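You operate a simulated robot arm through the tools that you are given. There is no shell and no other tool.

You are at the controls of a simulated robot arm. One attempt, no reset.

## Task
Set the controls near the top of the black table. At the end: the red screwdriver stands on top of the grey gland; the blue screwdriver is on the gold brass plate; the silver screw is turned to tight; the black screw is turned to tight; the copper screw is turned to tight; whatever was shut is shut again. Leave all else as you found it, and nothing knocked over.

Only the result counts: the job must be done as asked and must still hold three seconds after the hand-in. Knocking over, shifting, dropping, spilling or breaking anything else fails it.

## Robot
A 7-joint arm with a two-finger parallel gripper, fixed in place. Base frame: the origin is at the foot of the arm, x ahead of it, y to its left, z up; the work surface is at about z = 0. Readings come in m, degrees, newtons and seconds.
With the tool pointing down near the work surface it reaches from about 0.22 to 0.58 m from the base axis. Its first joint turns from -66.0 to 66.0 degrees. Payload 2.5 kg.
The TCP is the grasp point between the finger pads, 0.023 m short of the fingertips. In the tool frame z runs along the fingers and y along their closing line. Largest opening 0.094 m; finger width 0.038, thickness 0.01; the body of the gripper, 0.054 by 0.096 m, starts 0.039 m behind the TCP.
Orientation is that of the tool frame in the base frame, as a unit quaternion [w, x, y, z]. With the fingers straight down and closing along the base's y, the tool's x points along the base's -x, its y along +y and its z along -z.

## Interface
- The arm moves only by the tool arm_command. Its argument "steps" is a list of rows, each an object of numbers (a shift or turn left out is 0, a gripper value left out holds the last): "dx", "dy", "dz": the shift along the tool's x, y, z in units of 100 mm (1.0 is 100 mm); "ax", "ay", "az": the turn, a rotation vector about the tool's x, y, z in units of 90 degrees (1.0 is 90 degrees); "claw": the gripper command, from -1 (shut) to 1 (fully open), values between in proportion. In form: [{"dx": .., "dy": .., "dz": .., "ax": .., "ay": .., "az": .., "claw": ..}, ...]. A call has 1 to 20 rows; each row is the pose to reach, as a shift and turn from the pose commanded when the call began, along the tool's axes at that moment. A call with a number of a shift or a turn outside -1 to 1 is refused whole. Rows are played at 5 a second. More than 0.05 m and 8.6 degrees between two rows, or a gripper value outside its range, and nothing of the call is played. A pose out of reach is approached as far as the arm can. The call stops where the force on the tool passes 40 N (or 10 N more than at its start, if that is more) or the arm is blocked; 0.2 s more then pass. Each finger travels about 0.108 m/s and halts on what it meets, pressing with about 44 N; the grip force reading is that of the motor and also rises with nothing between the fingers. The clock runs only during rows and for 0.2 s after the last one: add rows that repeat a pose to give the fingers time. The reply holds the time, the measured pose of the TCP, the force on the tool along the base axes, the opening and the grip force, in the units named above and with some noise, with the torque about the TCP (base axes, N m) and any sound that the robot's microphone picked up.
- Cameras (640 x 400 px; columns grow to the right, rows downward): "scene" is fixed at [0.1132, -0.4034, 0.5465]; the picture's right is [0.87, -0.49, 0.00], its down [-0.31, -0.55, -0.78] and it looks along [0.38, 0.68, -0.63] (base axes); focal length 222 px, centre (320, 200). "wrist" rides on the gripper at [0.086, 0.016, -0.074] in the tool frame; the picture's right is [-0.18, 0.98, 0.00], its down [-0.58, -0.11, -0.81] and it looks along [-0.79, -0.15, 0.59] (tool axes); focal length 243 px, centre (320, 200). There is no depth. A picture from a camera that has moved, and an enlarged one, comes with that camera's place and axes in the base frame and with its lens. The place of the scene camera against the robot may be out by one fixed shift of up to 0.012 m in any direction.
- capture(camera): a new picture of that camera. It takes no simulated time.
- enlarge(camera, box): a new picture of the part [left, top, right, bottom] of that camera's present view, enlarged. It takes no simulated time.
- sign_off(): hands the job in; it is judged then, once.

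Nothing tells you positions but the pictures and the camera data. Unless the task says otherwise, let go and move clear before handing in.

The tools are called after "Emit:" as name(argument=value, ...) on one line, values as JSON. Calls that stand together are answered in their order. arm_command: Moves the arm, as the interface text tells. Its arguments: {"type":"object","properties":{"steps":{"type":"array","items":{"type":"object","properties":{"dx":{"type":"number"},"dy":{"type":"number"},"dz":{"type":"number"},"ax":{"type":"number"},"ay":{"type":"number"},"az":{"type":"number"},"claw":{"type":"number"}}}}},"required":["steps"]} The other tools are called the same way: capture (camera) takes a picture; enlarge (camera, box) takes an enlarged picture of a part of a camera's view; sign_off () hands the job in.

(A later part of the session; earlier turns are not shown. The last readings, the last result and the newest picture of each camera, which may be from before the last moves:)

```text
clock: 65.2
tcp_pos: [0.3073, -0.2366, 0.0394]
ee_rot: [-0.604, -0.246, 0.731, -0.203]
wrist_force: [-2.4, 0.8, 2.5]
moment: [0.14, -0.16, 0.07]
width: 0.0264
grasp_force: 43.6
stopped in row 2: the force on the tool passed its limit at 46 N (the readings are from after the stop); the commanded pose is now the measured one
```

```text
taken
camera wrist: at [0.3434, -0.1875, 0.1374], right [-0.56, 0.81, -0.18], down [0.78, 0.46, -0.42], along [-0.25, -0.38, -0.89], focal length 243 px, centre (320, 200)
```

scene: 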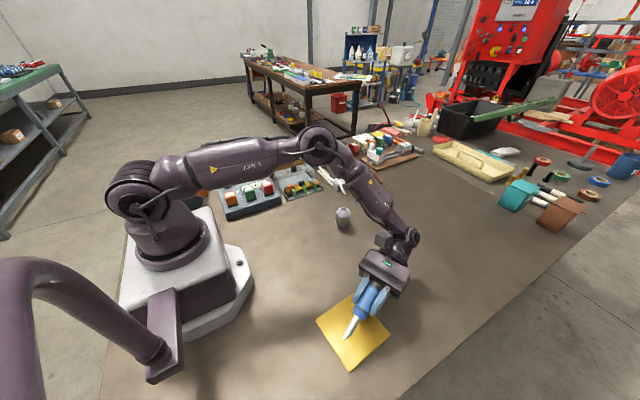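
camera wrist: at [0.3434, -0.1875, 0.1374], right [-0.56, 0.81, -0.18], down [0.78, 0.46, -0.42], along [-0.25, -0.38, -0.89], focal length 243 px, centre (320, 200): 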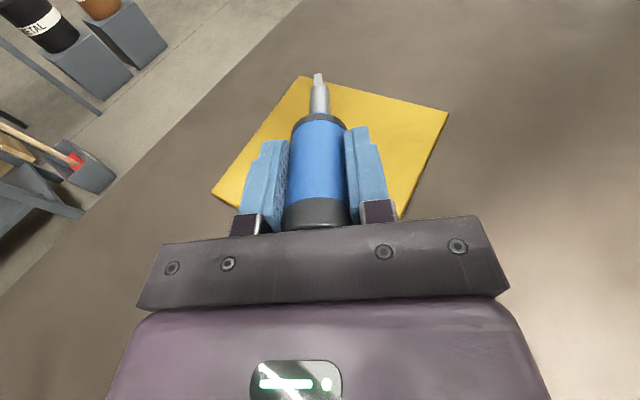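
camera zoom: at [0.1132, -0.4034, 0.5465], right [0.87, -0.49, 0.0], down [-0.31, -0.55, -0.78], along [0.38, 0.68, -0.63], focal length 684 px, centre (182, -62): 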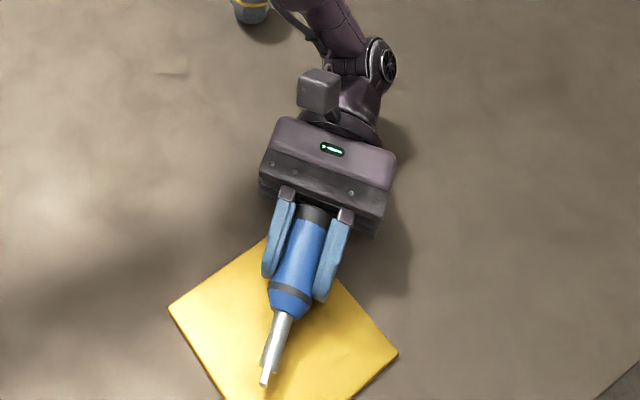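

The moment readings suggest the contact is behind the grasp point, not at the tip — possibly the gripper's underside. I will look closely before doing anything more.

Emit:
enlarge(camera="scene", box=[345, 255, 400, 300])

Emit:
enlarge(camera="scene", box=[335, 295, 385, 355])

```text
8.89 times, centred on (372, 278) of scene
camera zoom: at [0.1132, -0.4034, 0.5465], right [0.87, -0.49, 0.0], down [-0.31, -0.55, -0.78], along [0.38, 0.68, -0.63], focal length 1977 px, centre (-147, -489)
```

zoom: 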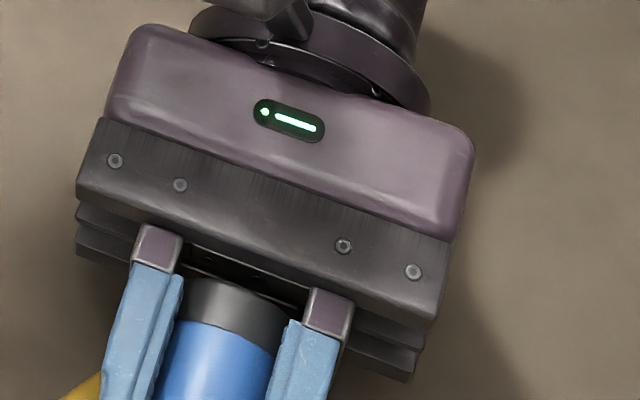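

```text
6.67 times, centred on (360, 325) of scene
camera zoom: at [0.1132, -0.4034, 0.5465], right [0.87, -0.49, 0.0], down [-0.31, -0.55, -0.78], along [0.38, 0.68, -0.63], focal length 1482 px, centre (53, -633)
```

zoom: 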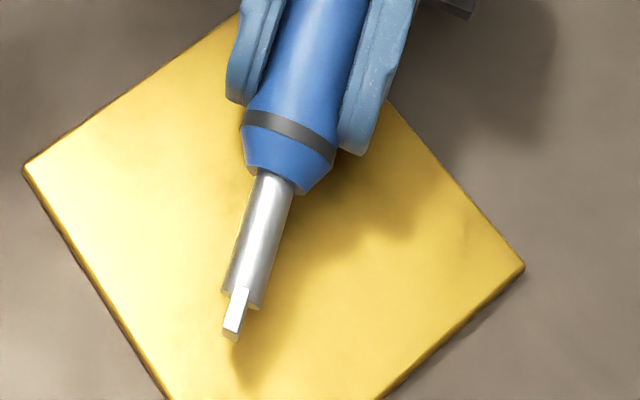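

The tip is still a few mm above the plate (its shadow is apart); the gripper's underside met the table first. I will raise 10 mm and lean back to 74° so that the tip becomes the lowest point.

Emit:
arm_command(steps=[{"dx": 0.05, "dz": -0.01, "claw": -0.5}, {"dx": 0.098, "dz": -0.019, "claw": -0.5}, {"dx": 0.098, "dz": -0.019, "ay": -0.03, "claw": -0.5}, {"dx": 0.098, "dz": -0.019, "ay": -0.058, "claw": -0.5}, {"dx": 0.098, "dz": -0.019, "ay": -0.058, "claw": -0.5}])

Emit:
enlarge(camera="scene", box=[330, 270, 400, 360])

Emit:
capture(camera="wrist")

```text
clock: 66.4
tcp_pos: [0.3082, -0.2353, 0.0487]
ee_rot: [-0.57, -0.255, 0.758, -0.191]
wrist_force: [-0.5, 0.3, -0.7]
moment: [0.04, -0.02, 0.01]
width: 0.0262
grasp_force: 44.0
```

```text
4.44 times, centred on (365, 315) of scene
camera zoom: at [0.1132, -0.4034, 0.5465], right [0.87, -0.49, 0.0], down [-0.31, -0.55, -0.78], along [0.38, 0.68, -0.63], focal length 988 px, centre (120, -311)
```

zoom: 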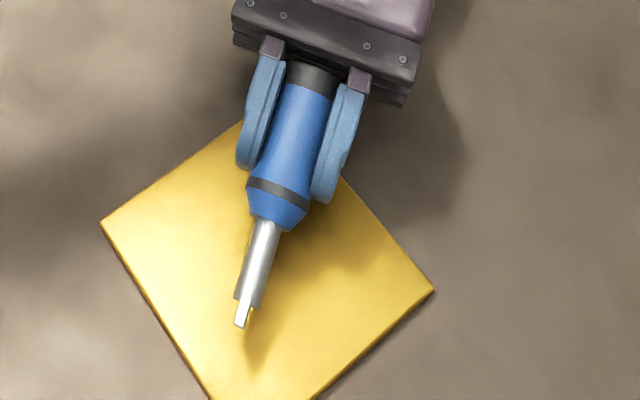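

```text
taken
camera wrist: at [0.3363, -0.1923, 0.1515], right [-0.55, 0.82, -0.17], down [0.81, 0.48, -0.33], along [-0.19, -0.33, -0.93], focal length 243 px, centre (320, 200)
```

wrist: 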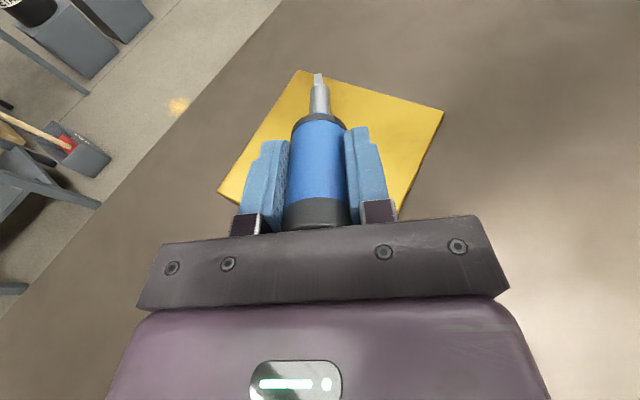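

Tilt is now 74°, clear of contact. I will lower in 2 mm steps again to touch the tip on the plate.

Emit:
arm_command(steps=[{"dx": -0.029, "dz": 0.008, "claw": -0.5}, {"dx": -0.048, "dz": 0.014, "claw": -0.5}, {"dx": -0.067, "dz": 0.019, "claw": -0.5}, {"dx": -0.067, "dz": 0.019, "claw": -0.5}])

Emit:
enlarge(camera="scene", box=[335, 295, 385, 355])

```text
clock: 67.4
tcp_pos: [0.3083, -0.2358, 0.0407]
ee_rot: [-0.57, -0.254, 0.758, -0.19]
wrist_force: [0.8, -0.5, -0.1]
moment: [0.01, 0.0, -0.02]
width: 0.0261
grasp_force: 44.0
```

```text
6.67 times, centred on (360, 325) of scene
camera zoom: at [0.1132, -0.4034, 0.5465], right [0.87, -0.49, 0.0], down [-0.31, -0.55, -0.78], along [0.38, 0.68, -0.63], focal length 1482 px, centre (53, -633)
```

zoom: 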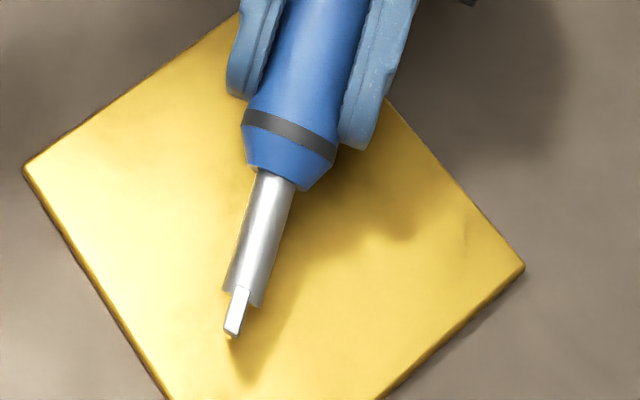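

The tip and its shadow nearly meet. I will go 1 mm at a time.

Emit:
arm_command(steps=[{"dx": -0.01, "dz": 0.0028, "claw": -0.5}, {"dx": -0.019, "dz": 0.0055, "claw": -0.5}, {"dx": -0.019, "dz": 0.0055, "claw": -0.5}])

```text
clock: 68.2
tcp_pos: [0.3074, -0.2358, 0.0392]
ee_rot: [-0.569, -0.254, 0.758, -0.189]
wrist_force: [-0.2, -1.1, -1.7]
moment: [0.01, 0.01, 0.03]
width: 0.0267
grasp_force: 44.6
```

Emit:
arm_command(steps=[{"dx": -0.01, "dz": 0.0028, "claw": -0.5}, {"dx": -0.019, "dz": 0.0055, "claw": -0.5}, {"dx": -0.019, "dz": 0.0055, "claw": -0.5}])

Emit:
enlarge(camera="scene", box=[335, 295, 385, 355])

```text
clock: 69.0
tcp_pos: [0.3089, -0.2366, 0.0373]
ee_rot: [-0.569, -0.255, 0.758, -0.19]
wrist_force: [0.9, -0.4, -1.0]
moment: [0.0, -0.03, 0.01]
width: 0.0266
grasp_force: 43.7
```

```text
6.67 times, centred on (360, 325) of scene
camera zoom: at [0.1132, -0.4034, 0.5465], right [0.87, -0.49, 0.0], down [-0.31, -0.55, -0.78], along [0.38, 0.68, -0.63], focal length 1482 px, centre (53, -633)
```

zoom: 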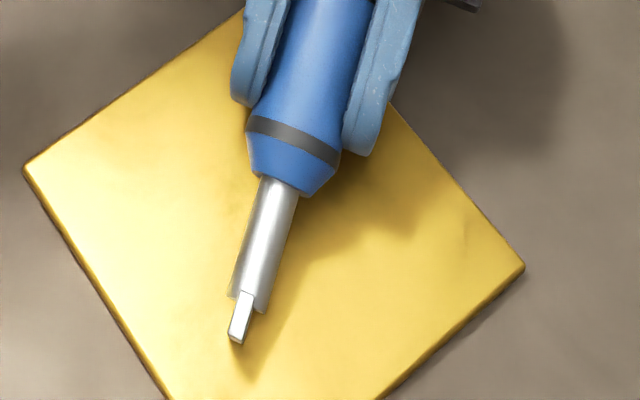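

Still a hair above the plate. I will lean back 1.5° (which lowers the tip about 2 mm and raises the gripper's underside), then go down 1 mm.

Emit:
arm_command(steps=[{"ay": -0.009, "claw": -0.5}, {"ay": -0.017, "claw": -0.5}, {"dx": -0.01, "dz": 0.0028, "ay": -0.017, "claw": -0.5}, {"dx": -0.01, "dz": 0.0028, "ay": -0.017, "claw": -0.5}])

Emit:
enlarge(camera="scene", box=[335, 295, 385, 355])

```text
clock: 70.0
tcp_pos: [0.3082, -0.236, 0.0369]
ee_rot: [-0.558, -0.258, 0.766, -0.188]
wrist_force: [6.1, 2.7, 15.2]
moment: [-0.7, 0.88, 0.13]
width: 0.0265
grasp_force: 44.3
```

```text
6.67 times, centred on (360, 325) of scene
camera zoom: at [0.1132, -0.4034, 0.5466], right [0.87, -0.49, 0.0], down [-0.31, -0.55, -0.78], along [0.38, 0.68, -0.63], focal length 1482 px, centre (53, -633)
```

zoom: 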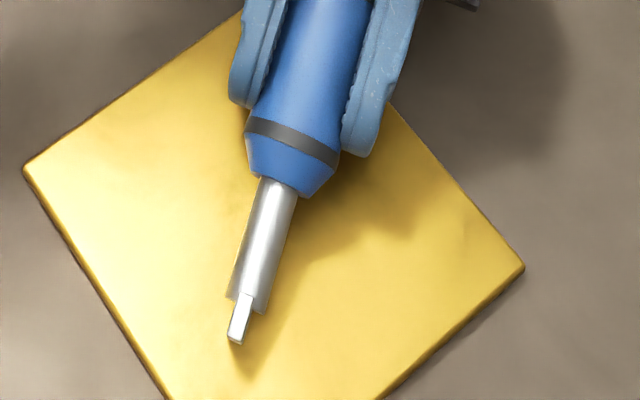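

Now the tip is on the plate (moment sign agrees). I will relieve the press slightly and open the fingers gradually so the handle settles between them.

Emit:
arm_command(steps=[{"dx": 0.006, "dz": -0.002, "claw": -0.5}, {"dx": 0.006, "dz": -0.002, "claw": -0.42}, {"dx": 0.006, "dz": -0.002, "claw": -0.4}, {"dx": 0.006, "dz": -0.002, "claw": -0.36}, {"dx": 0.006, "dz": -0.002, "claw": -0.3}, {"dx": 0.006, "dz": -0.002, "claw": -0.24}, {"dx": 0.006, "dz": -0.002, "claw": -0.2}, {"dx": 0.006, "dz": -0.002, "claw": -0.2}])

Emit:
enlarge(camera="scene", box=[330, 270, 400, 360])

Emit:
capture(camera="wrist")

```text
clock: 71.8
tcp_pos: [0.3081, -0.2353, 0.0369]
ee_rot: [-0.559, -0.258, 0.766, -0.187]
wrist_force: [0.5, -0.4, -0.8]
moment: [-0.03, -0.02, -0.02]
width: 0.0375
grasp_force: 0.6
```

```text
4.44 times, centred on (365, 315) of scene
camera zoom: at [0.1132, -0.4034, 0.5465], right [0.87, -0.49, 0.0], down [-0.31, -0.55, -0.78], along [0.38, 0.68, -0.63], focal length 988 px, centre (120, -311)
```

zoom: 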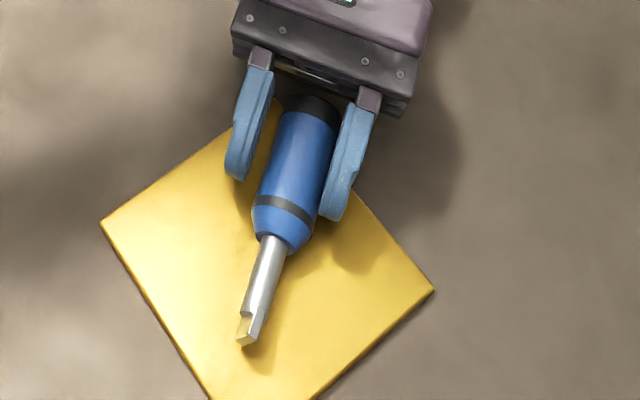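

```text
taken
camera wrist: at [0.334, -0.1954, 0.1416], right [-0.55, 0.82, -0.17], down [0.82, 0.48, -0.31], along [-0.17, -0.31, -0.94], focal length 243 px, centre (320, 200)
```

wrist: 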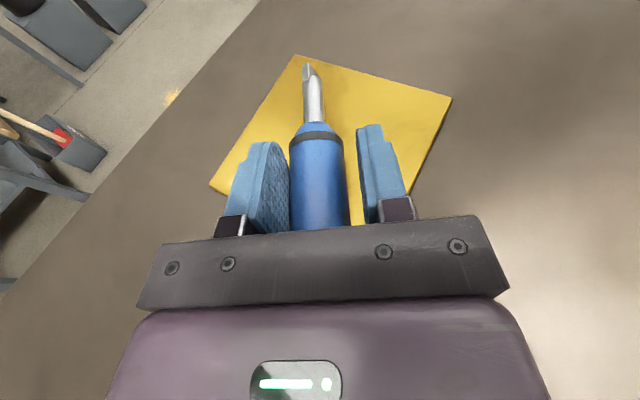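

The driver now lies on the plate. I will open the fingers wider and check it stays still.

Emit:
arm_command(steps=[{"claw": -0.1}, {"claw": 0.05}, {"claw": 0.25}, {"claw": 0.25}, {"claw": 0.25}])

Emit:
enlarge(camera="scene", box=[330, 270, 400, 360])

Emit:
enlarge(camera="wrist", box=[200, 40, 460, 240])

```text
clock: 73.0
tcp_pos: [0.3074, -0.2359, 0.0369]
ee_rot: [-0.56, -0.257, 0.765, -0.187]
wrist_force: [-0.7, 0.1, 0.6]
moment: [0.02, 0.0, -0.01]
width: 0.0587
grasp_force: 0.0
```

```text
4.44 times, centred on (365, 315) of scene
camera zoom: at [0.1132, -0.4034, 0.5465], right [0.87, -0.49, 0.0], down [-0.31, -0.55, -0.78], along [0.38, 0.68, -0.63], focal length 988 px, centre (120, -311)
```

zoom: 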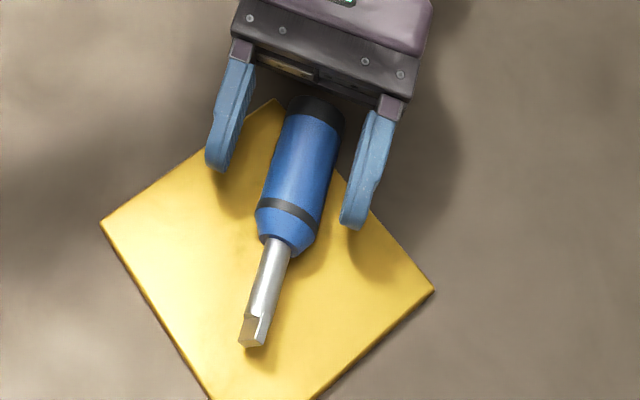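

```text
2.00 times, centred on (330, 140) of wrist
camera zoom: at [0.3339, -0.1954, 0.1415], right [-0.55, 0.82, -0.17], down [0.82, 0.48, -0.31], along [-0.17, -0.31, -0.94], focal length 485 px, centre (300, 320)
```

zoom: 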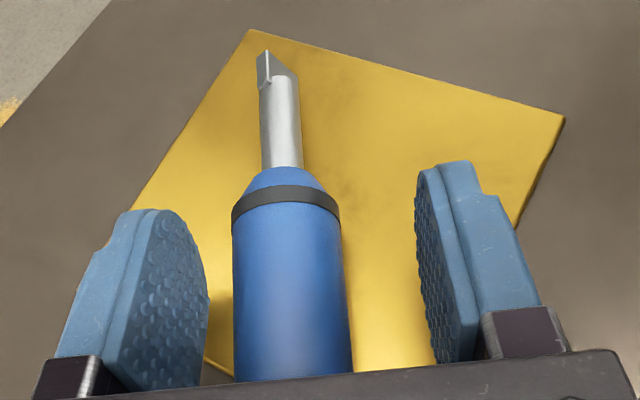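

The driver rests on the plate, though its cap end seems close to the plate's far edge. I will lift the hand straight up and inspect.

Emit:
arm_command(steps=[{"dx": 0.1, "dz": -0.032, "claw": 0.25}, {"dx": 0.3, "dz": -0.096, "claw": 0.25}, {"dx": 0.6, "dz": -0.19, "claw": 0.25}, {"dx": 0.953, "dz": -0.304, "claw": 0.25}, {"dx": 0.953, "dz": -0.304, "claw": 0.25}])

Emit:
enlarge(camera="scene", box=[300, 270, 400, 380])

Emit:
capture(camera="scene")

Emit:
capture(camera="wrist")

```text
clock: 74.2
tcp_pos: [0.3069, -0.2365, 0.1339]
ee_rot: [-0.559, -0.257, 0.766, -0.187]
wrist_force: [0.1, 0.1, -1.2]
moment: [0.02, 0.0, 0.05]
width: 0.0585
grasp_force: 0.1
```

```text
3.64 times, centred on (350, 325) of scene
camera zoom: at [0.1132, -0.4034, 0.5465], right [0.87, -0.49, 0.0], down [-0.31, -0.55, -0.78], along [0.38, 0.68, -0.63], focal length 809 px, centre (211, -254)
```

zoom: 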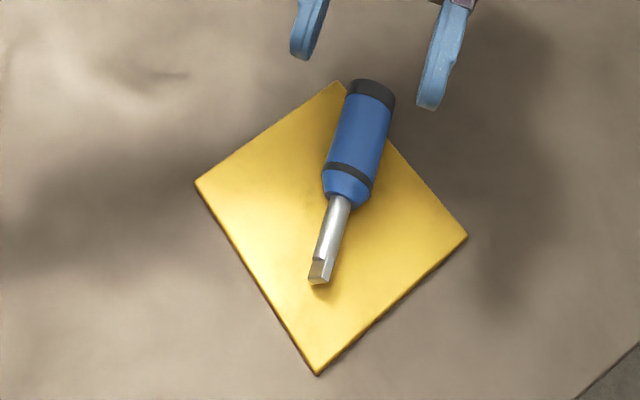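

```text
taken
```

scene: 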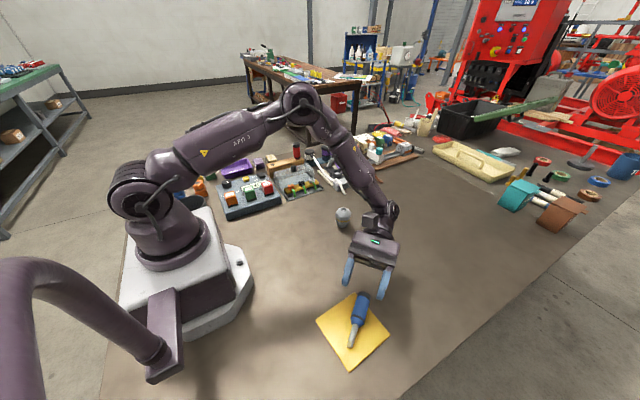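

```text
taken
camera wrist: at [0.3331, -0.1965, 0.2394], right [-0.55, 0.82, -0.17], down [0.82, 0.48, -0.31], along [-0.17, -0.31, -0.94], focal length 243 px, centre (320, 200)
```

wrist: 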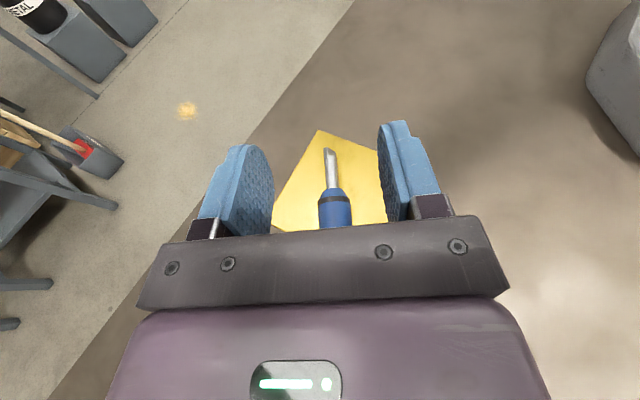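

The blue driver lies on the plate but its cap end reaches the far edge. I will bring the hand upright and re-centre the driver with a grasp from above.

Emit:
arm_command(steps=[{"ay": -0.08}, {"ay": -0.16}, {"ay": -0.24}, {"ay": -0.32}, {"ay": -0.4}, {"ay": -0.48}, {"ay": -0.56}, {"ay": -0.64}, {"ay": -0.72}, {"ay": -0.803}, {"ay": -0.803}])

Emit:
capture(camera="wrist")

Emit:
capture(camera="scene")

```text
clock: 76.6
tcp_pos: [0.3087, -0.2355, 0.136]
ee_rot: [0.0, -0.318, 0.948, 0.001]
wrist_force: [0.6, 0.2, 0.2]
moment: [0.03, 0.02, -0.01]
width: 0.0592
grasp_force: 0.0
```

```text
taken
camera wrist: at [0.229, -0.2741, 0.211], right [-0.45, 0.89, 0.0], down [0.53, 0.26, 0.81], along [0.72, 0.36, -0.59], focal length 243 px, centre (320, 200)
```

wrist: 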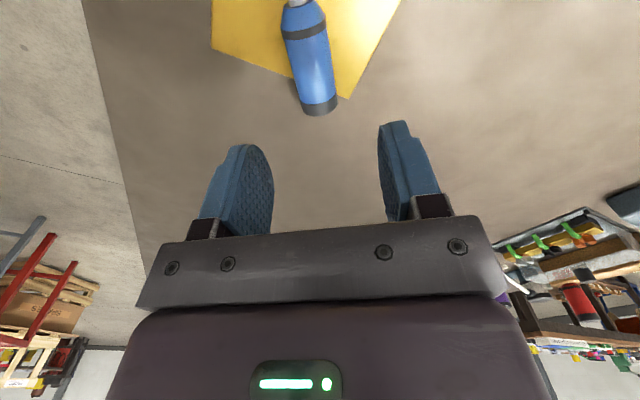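

```text
taken
```

scene: 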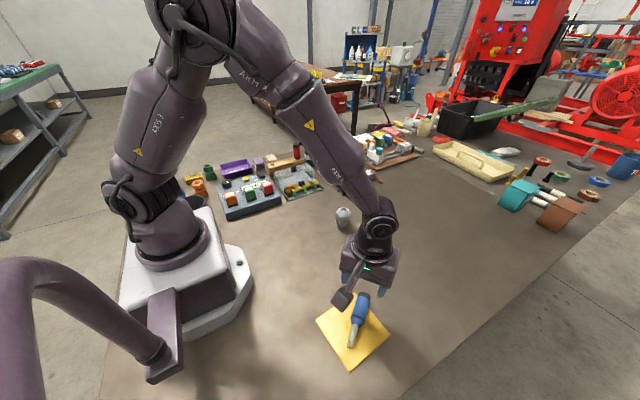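

The cap does overhang the far edge, so re-centring is worthwhile. I will align over the handle and go down part way.

Emit:
arm_command(steps=[{"dx": -0.035, "dy": -0.058, "dz": 0.2, "claw": 0.25}, {"dx": -0.035, "dy": -0.058, "dz": 0.45, "claw": 0.25}, {"dx": -0.035, "dy": -0.058, "dz": 0.7, "claw": 0.25}, {"dx": -0.035, "dy": -0.058, "dz": 0.7, "claw": 0.25}])

Emit:
capture(camera="wrist")

```text
clock: 77.6
tcp_pos: [0.3141, -0.2402, 0.067]
ee_rot: [-0.001, -0.318, 0.948, 0.001]
wrist_force: [-0.2, 0.6, 0.7]
moment: [0.0, 0.01, 0.03]
width: 0.0589
grasp_force: 0.1
```

```text
taken
camera wrist: at [0.2357, -0.2783, 0.142], right [-0.45, 0.9, 0.0], down [0.53, 0.26, 0.81], along [0.72, 0.36, -0.59], focal length 243 px, centre (320, 200)
```

wrist: 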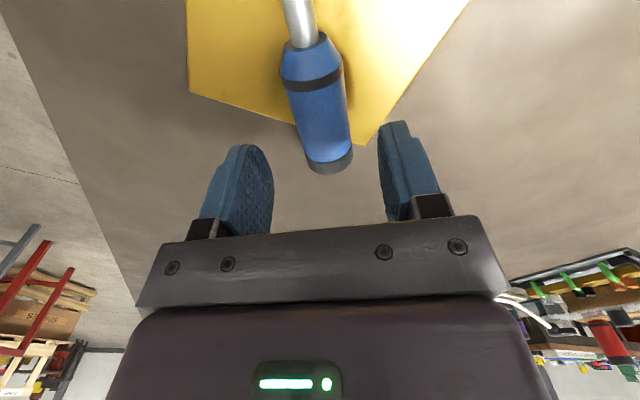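

The handle is centred between the fingers. I will go down to about z=0.033, close gently, and check.

Emit:
arm_command(steps=[{"dx": -0.02, "dz": 0.15, "claw": 0.25}, {"dx": -0.02, "dz": 0.28, "claw": 0.25}, {"dx": -0.02, "dz": 0.335, "claw": 0.25}, {"dx": -0.02, "dz": 0.335, "claw": 0.0}, {"dx": -0.02, "dz": 0.335, "claw": -0.3}, {"dx": -0.02, "dz": 0.335, "claw": -0.5}, {"dx": -0.02, "dz": 0.335, "claw": -0.5}])

Emit:
capture(camera="wrist")

```text
clock: 79.2
tcp_pos: [0.3158, -0.2365, 0.0344]
ee_rot: [-0.001, -0.318, 0.948, 0.0]
wrist_force: [-1.5, 0.1, 0.4]
moment: [-0.02, 0.0, -0.04]
width: 0.024
grasp_force: 1.2
```

```text
taken
camera wrist: at [0.2377, -0.2751, 0.1088], right [-0.45, 0.9, 0.0], down [0.53, 0.26, 0.81], along [0.72, 0.36, -0.59], focal length 243 px, centre (320, 200)
```

wrist: 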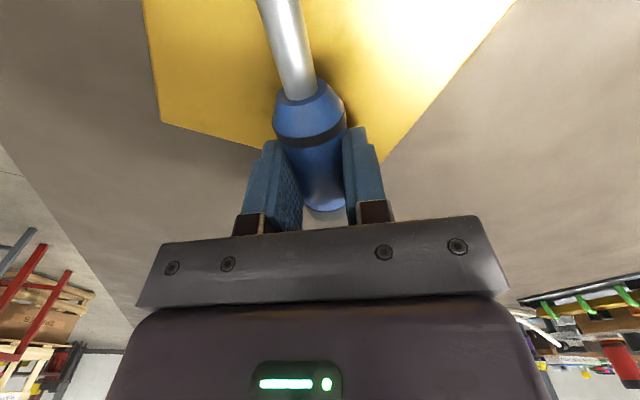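

The fingers just reached the commanded width without pressing. I will close harder and read again.

Emit:
arm_command(steps=[{"claw": -0.65}, {"claw": -0.8}, {"claw": -0.8}])

Emit:
enlarge(camera="wrist", box=[220, 60, 420, 240])

Emit:
enlarge(camera="scene", box=[310, 260, 400, 350])

```text
clock: 80.0
tcp_pos: [0.3169, -0.2355, 0.0351]
ee_rot: [0.0, -0.318, 0.948, 0.0]
wrist_force: [0.4, 1.4, 14.6]
moment: [-0.03, 0.14, -0.19]
width: 0.0199
grasp_force: 43.5
```

```text
2.22 times, centred on (320, 150) of wrist
camera zoom: at [0.2379, -0.2752, 0.1091], right [-0.45, 0.9, 0.0], down [0.53, 0.26, 0.81], along [0.72, 0.36, -0.59], focal length 539 px, centre (320, 311)
```

zoom: 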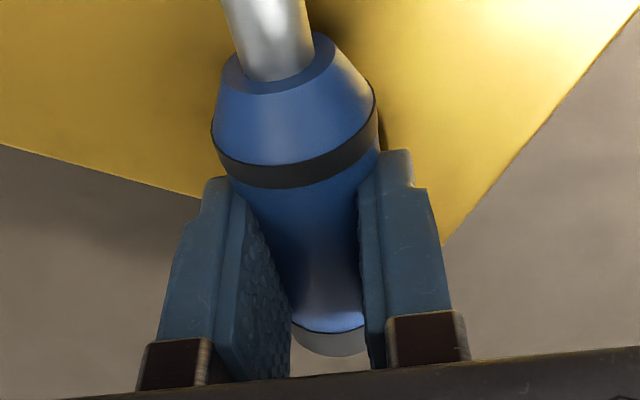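

```text
4.44 times, centred on (355, 305) of scene
camera zoom: at [0.1132, -0.4034, 0.5465], right [0.87, -0.49, 0.0], down [-0.31, -0.55, -0.78], along [0.38, 0.68, -0.63], focal length 988 px, centre (164, -267)
```

zoom: 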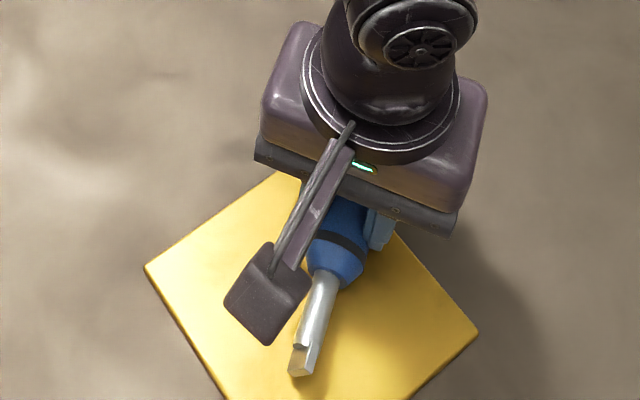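

The fingers hold at 20 mm with full force and a slight upward push, so the grip may be on the upper part of the handle. I will lift a few millimetres and see whether the driver comes along.

Emit:
arm_command(steps=[{"dz": -0.03, "claw": -0.8}, {"dz": -0.06, "claw": -0.8}, {"dz": -0.1, "claw": -0.8}, {"dz": -0.1, "claw": -0.8}])

Emit:
enlarge(camera="wrist", box=[220, 60, 420, 240])

Emit:
enlarge(camera="scene", box=[310, 260, 400, 350])

```text
clock: 81.0
tcp_pos: [0.3161, -0.2359, 0.0443]
ee_rot: [0.0, -0.319, 0.948, 0.001]
wrist_force: [0.9, -0.2, -1.0]
moment: [-0.01, 0.02, -0.01]
width: 0.0257
grasp_force: 43.5
```

```text
2.22 times, centred on (320, 150) of wrist
camera zoom: at [0.237, -0.2743, 0.1187], right [-0.45, 0.89, 0.0], down [0.53, 0.26, 0.81], along [0.72, 0.36, -0.59], focal length 539 px, centre (320, 311)
```

zoom: 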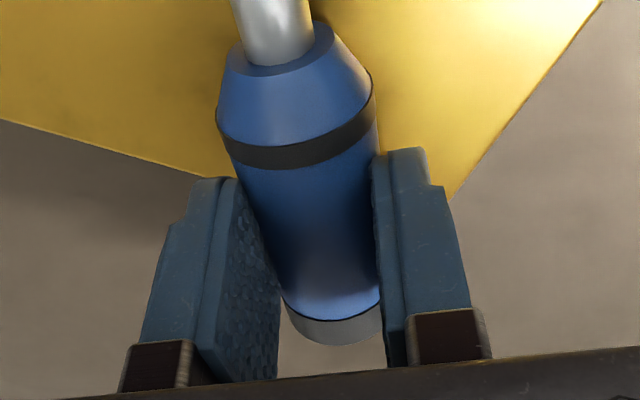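

```text
4.44 times, centred on (355, 305) of scene
camera zoom: at [0.1132, -0.4034, 0.5465], right [0.87, -0.49, 0.0], down [-0.31, -0.55, -0.78], along [0.38, 0.68, -0.63], focal length 988 px, centre (164, -267)
```

zoom: 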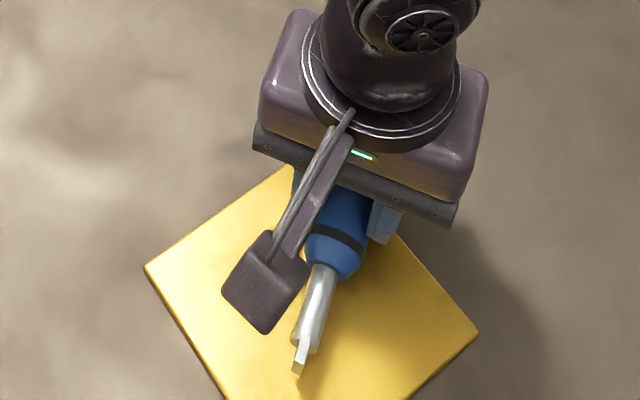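

Now the grip is at the full 25.7 mm handle width. I will lift a little further to confirm it is held.

Emit:
arm_command(steps=[{"dz": -0.1, "claw": -0.8}, {"dz": -0.2, "claw": -0.8}, {"dz": -0.2, "claw": -0.8}])

Emit:
enlarge(camera="wrist", box=[220, 60, 420, 240])

Emit:
enlarge(camera="scene", box=[310, 260, 400, 350])

```text
clock: 81.8
tcp_pos: [0.3159, -0.2356, 0.0641]
ee_rot: [0.0, -0.318, 0.948, 0.001]
wrist_force: [0.6, 1.3, -1.0]
moment: [0.02, 0.01, 0.03]
width: 0.0258
grasp_force: 44.1
```

```text
2.22 times, centred on (320, 150) of wrist
camera zoom: at [0.2376, -0.2752, 0.1381], right [-0.45, 0.9, 0.0], down [0.53, 0.26, 0.81], along [0.72, 0.36, -0.59], focal length 539 px, centre (320, 311)
```

zoom: 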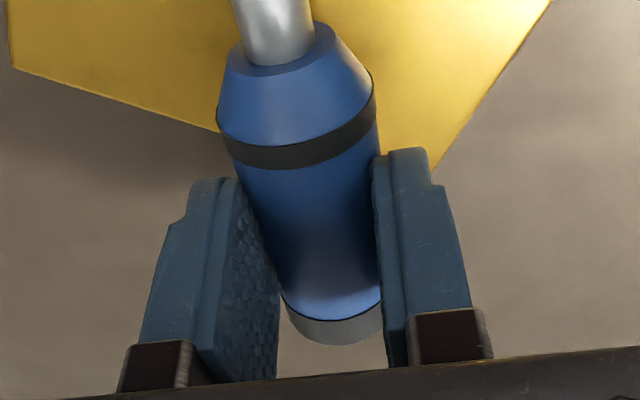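

```text
4.44 times, centred on (355, 305) of scene
camera zoom: at [0.1132, -0.4034, 0.5465], right [0.87, -0.49, 0.0], down [-0.31, -0.55, -0.78], along [0.38, 0.68, -0.63], focal length 988 px, centre (164, -267)
```

zoom: 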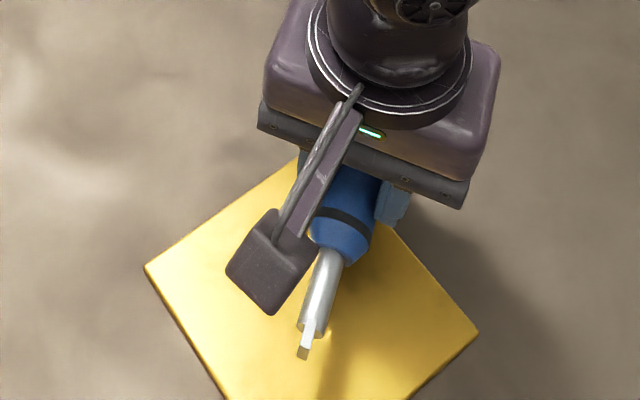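

The driver is held level across the fingers. I will shift it about 17 mm toward the plate centre and lower it in small steps.

Emit:
arm_command(steps=[{"dx": 0.08, "dy": 0.03, "claw": -0.8}, {"dx": 0.172, "dy": 0.055, "dz": 0.05, "claw": -0.8}, {"dx": 0.172, "dy": 0.055, "dz": 0.15, "claw": -0.8}, {"dx": 0.172, "dy": 0.055, "dz": 0.23, "claw": -0.8}, {"dx": 0.172, "dy": 0.055, "dz": 0.23, "claw": -0.8}])

Emit:
enlarge(camera="scene", box=[300, 260, 400, 370])

Emit:
capture(camera="wrist")

```text
clock: 83.0
tcp_pos: [0.2986, -0.2435, 0.0402]
ee_rot: [0.0, -0.318, 0.948, 0.0]
wrist_force: [-3.8, 6.0, 23.2]
moment: [-0.27, 0.78, -0.26]
width: 0.026
grasp_force: 44.1
```

```text
3.64 times, centred on (350, 315) of scene
camera zoom: at [0.1132, -0.4034, 0.5466], right [0.87, -0.49, 0.0], down [-0.31, -0.55, -0.78], along [0.38, 0.68, -0.63], focal length 809 px, centre (211, -218)
```

zoom: 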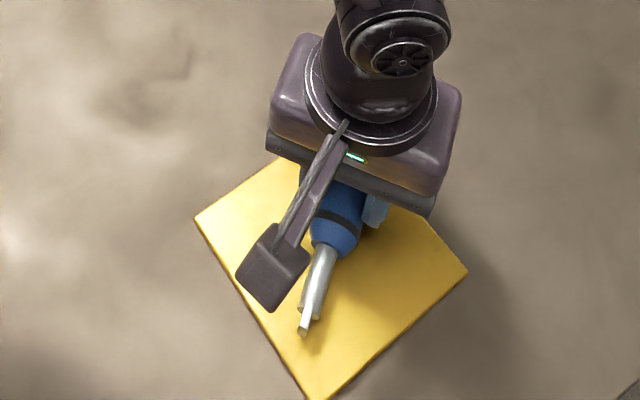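

```text
taken
camera wrist: at [0.2203, -0.2817, 0.1149], right [-0.45, 0.89, 0.0], down [0.53, 0.26, 0.81], along [0.72, 0.36, -0.59], focal length 243 px, centre (320, 200)
```

wrist: 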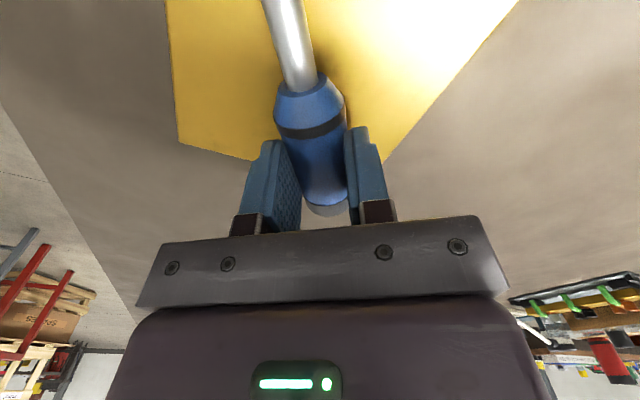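

It is touching the plate again. I will relieve the press by about 1 mm and open gradually.

Emit:
arm_command(steps=[{"dz": -0.01, "claw": -0.8}, {"dz": -0.01, "claw": -0.44}, {"dz": -0.01, "claw": -0.42}, {"dz": -0.01, "claw": -0.38}, {"dz": -0.01, "claw": -0.32}, {"dz": -0.01, "claw": -0.25}, {"dz": -0.01, "claw": -0.25}])

Emit:
capture(camera="wrist")

Emit:
enlarge(camera="scene", box=[300, 260, 400, 370])

```text
clock: 84.6
tcp_pos: [0.2979, -0.2433, 0.0405]
ee_rot: [0.0, -0.318, 0.948, 0.001]
wrist_force: [-0.2, -0.4, -0.5]
moment: [0.01, 0.0, 0.01]
width: 0.0355
grasp_force: 0.0
```

```text
taken
camera wrist: at [0.2198, -0.2814, 0.1155], right [-0.45, 0.9, 0.0], down [0.53, 0.26, 0.81], along [0.72, 0.36, -0.59], focal length 243 px, centre (320, 200)
```

wrist: 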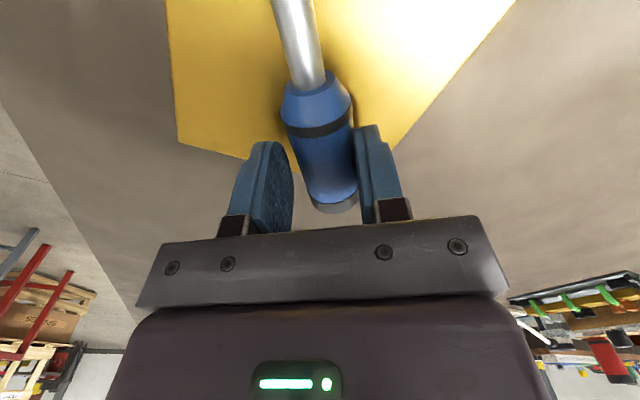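

```text
3.64 times, centred on (350, 315) of scene
camera zoom: at [0.1132, -0.4034, 0.5465], right [0.87, -0.49, 0.0], down [-0.31, -0.55, -0.78], along [0.38, 0.68, -0.63], focal length 809 px, centre (211, -218)
```

zoom: 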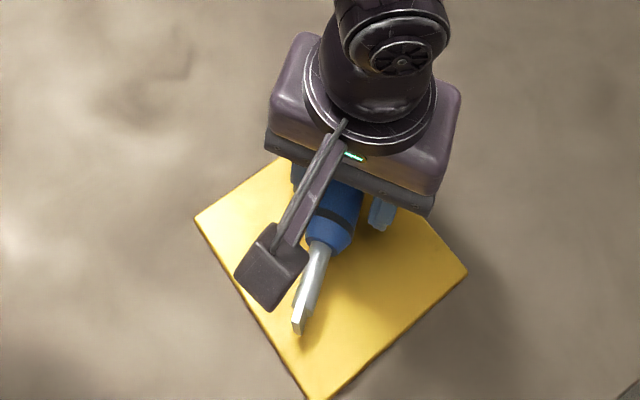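

Released; I will open wider, wait a moment, and lift straight up to inspect.

Emit:
arm_command(steps=[{"claw": -0.05}, {"claw": 0.15}, {"claw": 0.3}, {"claw": 0.3}, {"dz": -0.2, "claw": 0.3}, {"dz": -0.5, "claw": 0.3}, {"dz": -1.0, "claw": 0.3}, {"dz": -1.0, "claw": 0.3}])

Emit:
capture(camera="wrist")

Emit:
enlarge(camera="scene", box=[300, 260, 400, 370])

```text
clock: 86.4
tcp_pos: [0.3007, -0.2395, 0.145]
ee_rot: [-0.001, -0.318, 0.948, 0.001]
wrist_force: [0.2, 0.2, 0.2]
moment: [-0.01, -0.03, 0.0]
width: 0.0611
grasp_force: 0.1
```

```text
taken
camera wrist: at [0.2223, -0.2779, 0.2187], right [-0.45, 0.89, 0.0], down [0.53, 0.26, 0.81], along [0.72, 0.36, -0.59], focal length 243 px, centre (320, 200)
```

wrist: 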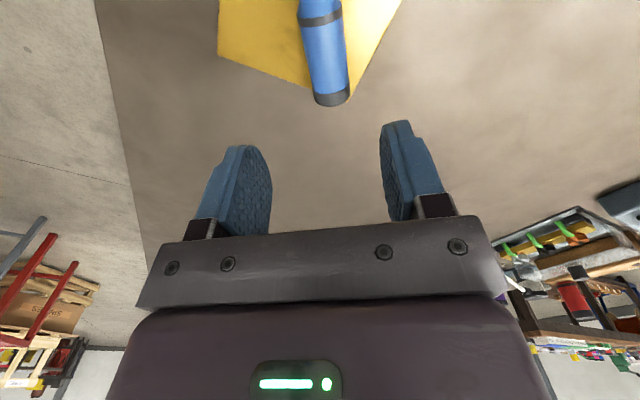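

```text
3.64 times, centred on (350, 315) of scene
camera zoom: at [0.1132, -0.4034, 0.5465], right [0.87, -0.49, 0.0], down [-0.31, -0.55, -0.78], along [0.38, 0.68, -0.63], focal length 809 px, centre (211, -218)
```

zoom: 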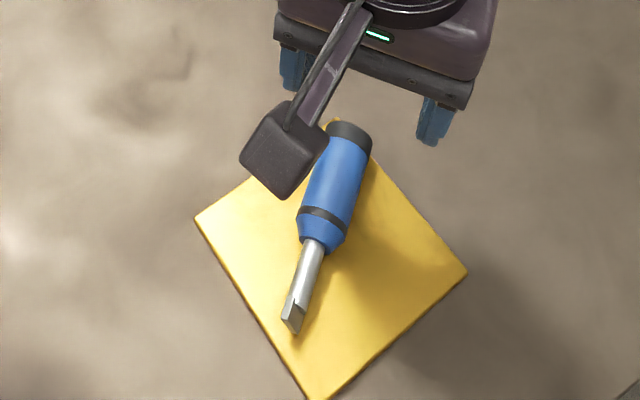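

The blue driver now lies fully on the plate, cap about 8 mm inside the far edge, and the plate has not moved. Next I raise the hand, turn the yaw back and travel to the red driver.

Emit:
arm_command(steps=[{"dz": -0.3}, {"dz": -0.6, "az": 0.08}, {"dz": -1.0, "az": 0.16}, {"dz": -1.0, "az": 0.24}, {"dz": -1.0, "az": 0.32}, {"dz": -1.0, "az": 0.412}, {"dz": -1.0, "az": 0.412}])

Emit:
arm_command(steps=[{"dx": -0.05, "dy": 0.33, "dz": -0.2}, {"dx": -0.1, "dy": 0.66, "dz": -0.4}, {"dx": -0.15, "dy": 1.0, "dz": -0.6}, {"dx": -0.15, "dy": 1.0, "dz": -0.6}])

Emit:
arm_command(steps=[{"dx": -0.05, "dy": 0.33}, {"dx": -0.1, "dy": 0.66}, {"dx": -0.15, "dy": 1.0}, {"dx": -0.15, "dy": 1.0}])

Emit:
arm_command(steps=[{"dx": -0.05, "dy": 0.33}, {"dx": -0.1, "dy": 0.66}, {"dx": -0.15, "dy": 1.0}, {"dx": -0.15, "dy": 1.0}])

Emit:
arm_command(steps=[{"dx": -0.05, "dy": 0.33}, {"dx": -0.1, "dy": 0.66}, {"dx": -0.15, "dy": 1.0}, {"dx": -0.15, "dy": 1.0}])

Emit:
arm_command(steps=[{"dx": -0.05, "dy": 0.33}, {"dx": -0.1, "dy": 0.66}, {"dx": -0.15, "dy": 1.0}, {"dx": -0.15, "dy": 1.0}])

```text
clock: 88.0
tcp_pos: [0.2996, -0.2432, 0.2431]
ee_rot: [-0.001, 0.001, 1.0, 0.001]
wrist_force: [0.0, 0.3, 0.6]
moment: [0.0, -0.01, -0.01]
width: 0.0609
grasp_force: 0.1
```

```text
clock: 89.0
tcp_pos: [0.3143, -0.1439, 0.3007]
ee_rot: [-0.001, 0.0, 1.0, 0.001]
wrist_force: [0.1, -0.7, 0.5]
moment: [-0.02, 0.0, -0.02]
width: 0.061
grasp_force: 0.0
```

```text
clock: 90.0
tcp_pos: [0.3305, -0.0433, 0.3011]
ee_rot: [-0.001, 0.0, 1.0, 0.001]
wrist_force: [1.2, -0.8, -0.2]
moment: [0.0, 0.0, 0.02]
width: 0.0611
grasp_force: 0.1
```

```text
clock: 91.0
tcp_pos: [0.3437, 0.059, 0.2993]
ee_rot: [-0.001, 0.0, 1.0, 0.001]
wrist_force: [-0.5, -0.6, -0.5]
moment: [-0.01, 0.03, -0.01]
width: 0.061
grasp_force: 0.0
```

```text
clock: 92.0
tcp_pos: [0.3592, 0.1575, 0.2996]
ee_rot: [0.0, -0.001, 1.0, 0.0]
wrist_force: [0.9, 0.2, 0.1]
moment: [0.04, 0.01, -0.01]
width: 0.0611
grasp_force: 0.0
```

```text
clock: 93.0
tcp_pos: [0.3759, 0.2547, 0.3016]
ee_rot: [-0.001, 0.0, 1.0, 0.001]
wrist_force: [-0.3, -0.2, 0.6]
moment: [0.03, 0.02, -0.01]
width: 0.0614
grasp_force: 0.1
```

The hand is at (0.376, 0.255, 0.30). I will move on toward the red driver, staying high, and look.

Emit:
arm_command(steps=[{"dx": -0.05, "dy": 0.33, "dz": 0.1}, {"dx": -0.1, "dy": 0.66, "dz": 0.2}, {"dx": -0.15, "dy": 1.0, "dz": 0.4}, {"dx": -0.15, "dy": 1.0, "dz": 0.4}])

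Emit:
capture(camera="wrist")

Emit:
capture(camera="scene")

```text
clock: 94.0
tcp_pos: [0.3893, 0.3545, 0.2615]
ee_rot: [-0.001, 0.0, 1.0, 0.001]
wrist_force: [0.7, 0.2, 0.1]
moment: [0.01, 0.02, 0.01]
width: 0.0609
grasp_force: 0.1
```

```text
taken
camera wrist: at [0.3023, 0.3716, 0.3357], right [0.18, 0.98, 0.0], down [0.58, -0.11, 0.81], along [0.79, -0.15, -0.59], focal length 243 px, centre (320, 200)
```

wrist: 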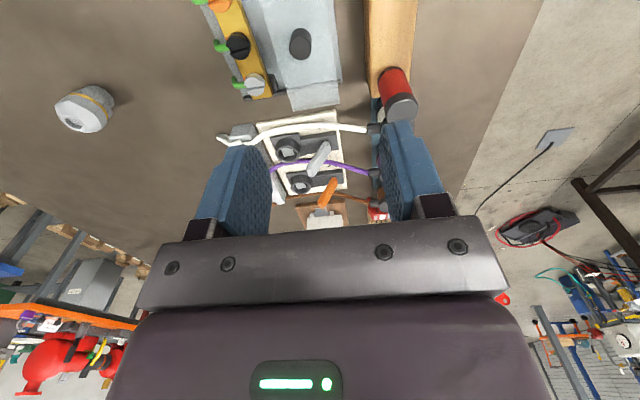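

```text
taken
```

scene: 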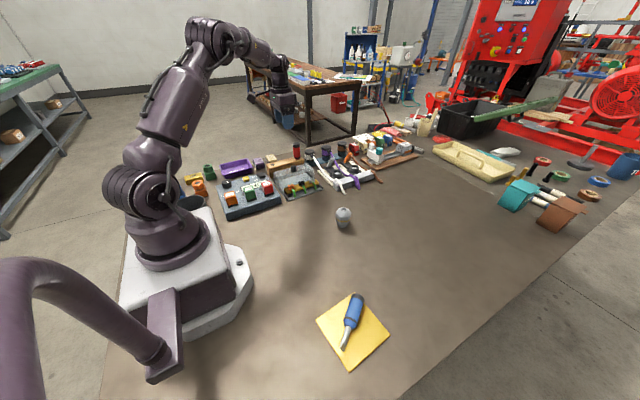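

I will enlarge around the red driver for precise location and to see its surroundings.

Emit:
enlarge(camera="wrist", box=[330, 20, 450, 140])

Emit:
enlarge(camera="scene", box=[265, 130, 345, 190])

```text
3.33 times, centred on (390, 80) of wrist
camera zoom: at [0.3023, 0.3716, 0.3357], right [0.18, 0.98, 0.0], down [0.58, -0.11, 0.81], along [0.79, -0.15, -0.59], focal length 809 px, centre (87, 600)
```

zoom: 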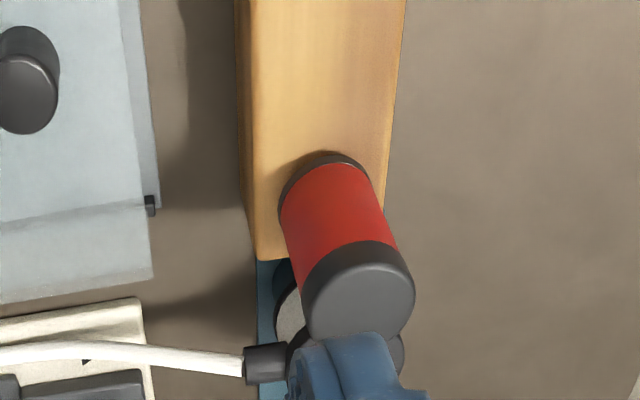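

```text
6.67 times, centred on (305, 160) of scene
camera zoom: at [0.1133, -0.4034, 0.5465], right [0.87, -0.49, 0.0], down [-0.31, -0.55, -0.78], along [0.38, 0.68, -0.63], focal length 1482 px, centre (420, 467)
```

zoom: 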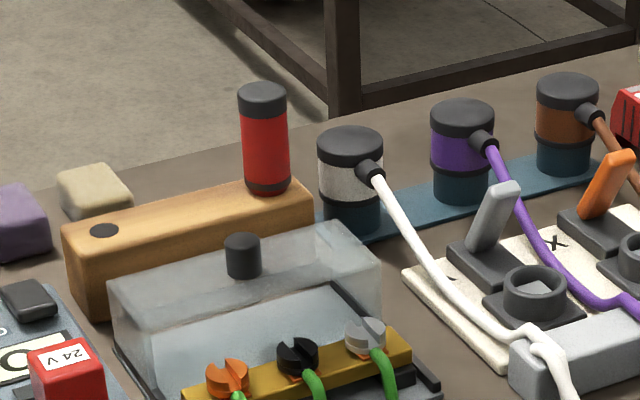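

Red cap is at about (0.460, 0.425, 0.115) with the white spool 40 mm further out. I will tilt the hand 25° outward and hover above the red driver.

Emit:
arm_command(steps=[{"dx": -0.15, "dy": 0.15, "dz": 0.1, "ay": -0.07, "claw": 0.15}, {"dx": -0.3, "dy": 0.3, "dz": 0.2, "ay": -0.14, "claw": 0.15}, {"dx": -0.45, "dy": 0.45, "dz": 0.35, "ay": -0.21, "claw": 0.15}, {"dx": -0.58, "dy": 0.6, "dz": 0.5, "ay": -0.278, "claw": 0.15}, {"dx": -0.7, "dy": 0.7, "dz": 0.65, "ay": -0.278, "claw": 0.15}, {"dx": -0.7, "dy": 0.7, "dz": 0.65, "ay": -0.278, "claw": 0.15}])

Emit:
capture(camera="wrist")

Emit:
enlarge(camera="scene", box=[240, 80, 360, 190])

```text
clock: 95.4
tcp_pos: [0.4578, 0.4242, 0.1953]
ee_rot: [0.217, 0.001, 0.976, 0.0]
wrist_force: [0.1, 0.1, -0.8]
moment: [0.03, 0.01, -0.05]
width: 0.0542
grasp_force: 0.0
```

```text
taken
camera wrist: at [0.3486, 0.4412, 0.2255], right [0.17, 0.98, 0.08], down [0.19, -0.11, 0.98], along [0.97, -0.15, -0.2], focal length 243 px, centre (320, 200)
```

wrist: 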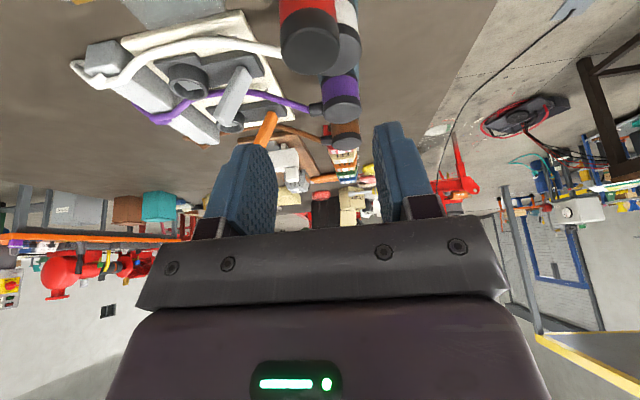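

```text
3.64 times, centred on (300, 135) of scene
camera zoom: at [0.1132, -0.4034, 0.5465], right [0.87, -0.49, 0.0], down [-0.31, -0.55, -0.78], along [0.38, 0.68, -0.63], focal length 809 px, centre (393, 436)
```

zoom: 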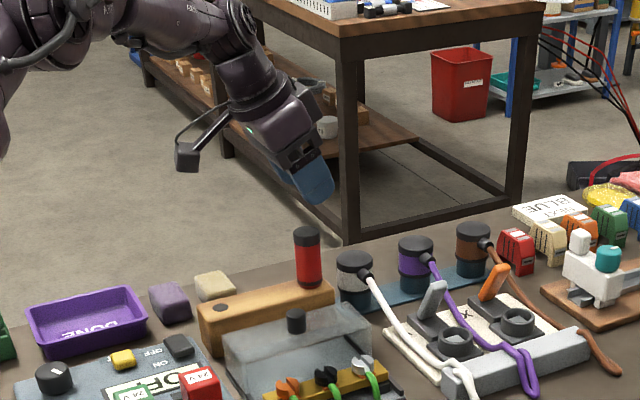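

The hand is over the red driver with the tilt achieved. I will descend vertically around it to z≈0.095.

Emit:
arm_command(steps=[{"dx": 0.058, "dz": 0.194, "claw": 0.15}, {"dx": 0.142, "dz": 0.375, "claw": 0.15}, {"dx": 0.227, "dz": 0.557, "claw": 0.15}, {"dx": 0.312, "dz": 0.738, "claw": 0.15}, {"dx": 0.396, "dz": 0.919, "claw": 0.15}, {"dx": 0.396, "dz": 0.919, "claw": 0.15}])

Emit:
capture(camera="wrist")

Emit:
enlarge(camera="scene", box=[260, 110, 350, 190])

```text
clock: 96.8
tcp_pos: [0.4599, 0.4243, 0.0971]
ee_rot: [0.216, 0.0, 0.976, 0.001]
wrist_force: [0.0, -0.9, 0.0]
moment: [0.01, -0.03, 0.01]
width: 0.0543
grasp_force: 0.0
```

```text
taken
camera wrist: at [0.3512, 0.4427, 0.1277], right [0.17, 0.98, 0.08], down [0.19, -0.11, 0.98], along [0.97, -0.15, -0.2], focal length 243 px, centre (320, 200)
```

wrist: 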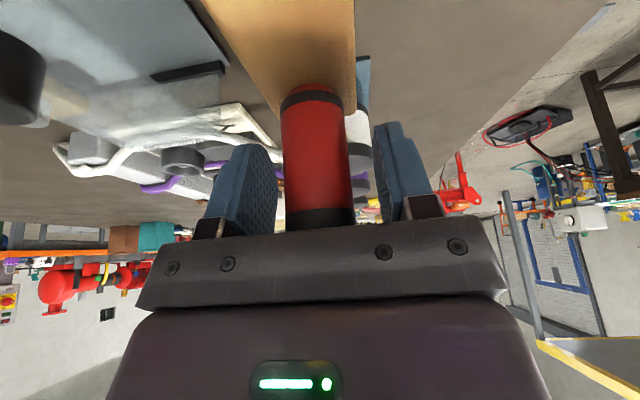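

```text
5.00 times, centred on (305, 150) of scene
camera zoom: at [0.1132, -0.4034, 0.5465], right [0.87, -0.49, 0.0], down [-0.31, -0.55, -0.78], along [0.38, 0.68, -0.63], focal length 1112 px, centre (395, 450)
```

zoom: 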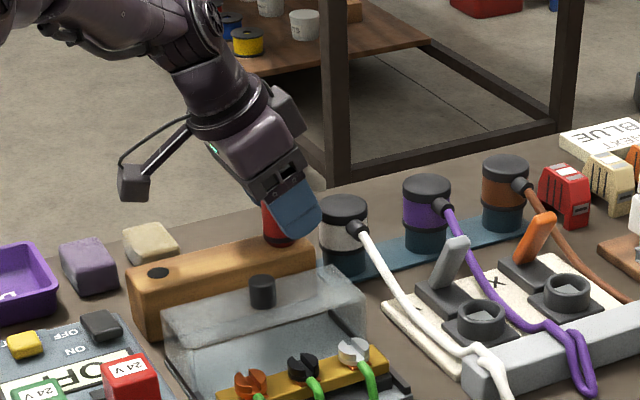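

The handle is centred between the fingers. I will close on it and then lift straight up.

Emit:
arm_command(steps=[{"claw": -0.1}, {"claw": -0.35}, {"claw": -0.6}, {"claw": -0.6}, {"claw": -0.6}])

```text
clock: 98.0
tcp_pos: [0.4605, 0.4265, 0.0972]
ee_rot: [0.216, 0.0, 0.976, 0.0]
wrist_force: [0.1, -0.4, 0.2]
moment: [-0.02, 0.01, -0.01]
width: 0.0265
grasp_force: 44.1
```

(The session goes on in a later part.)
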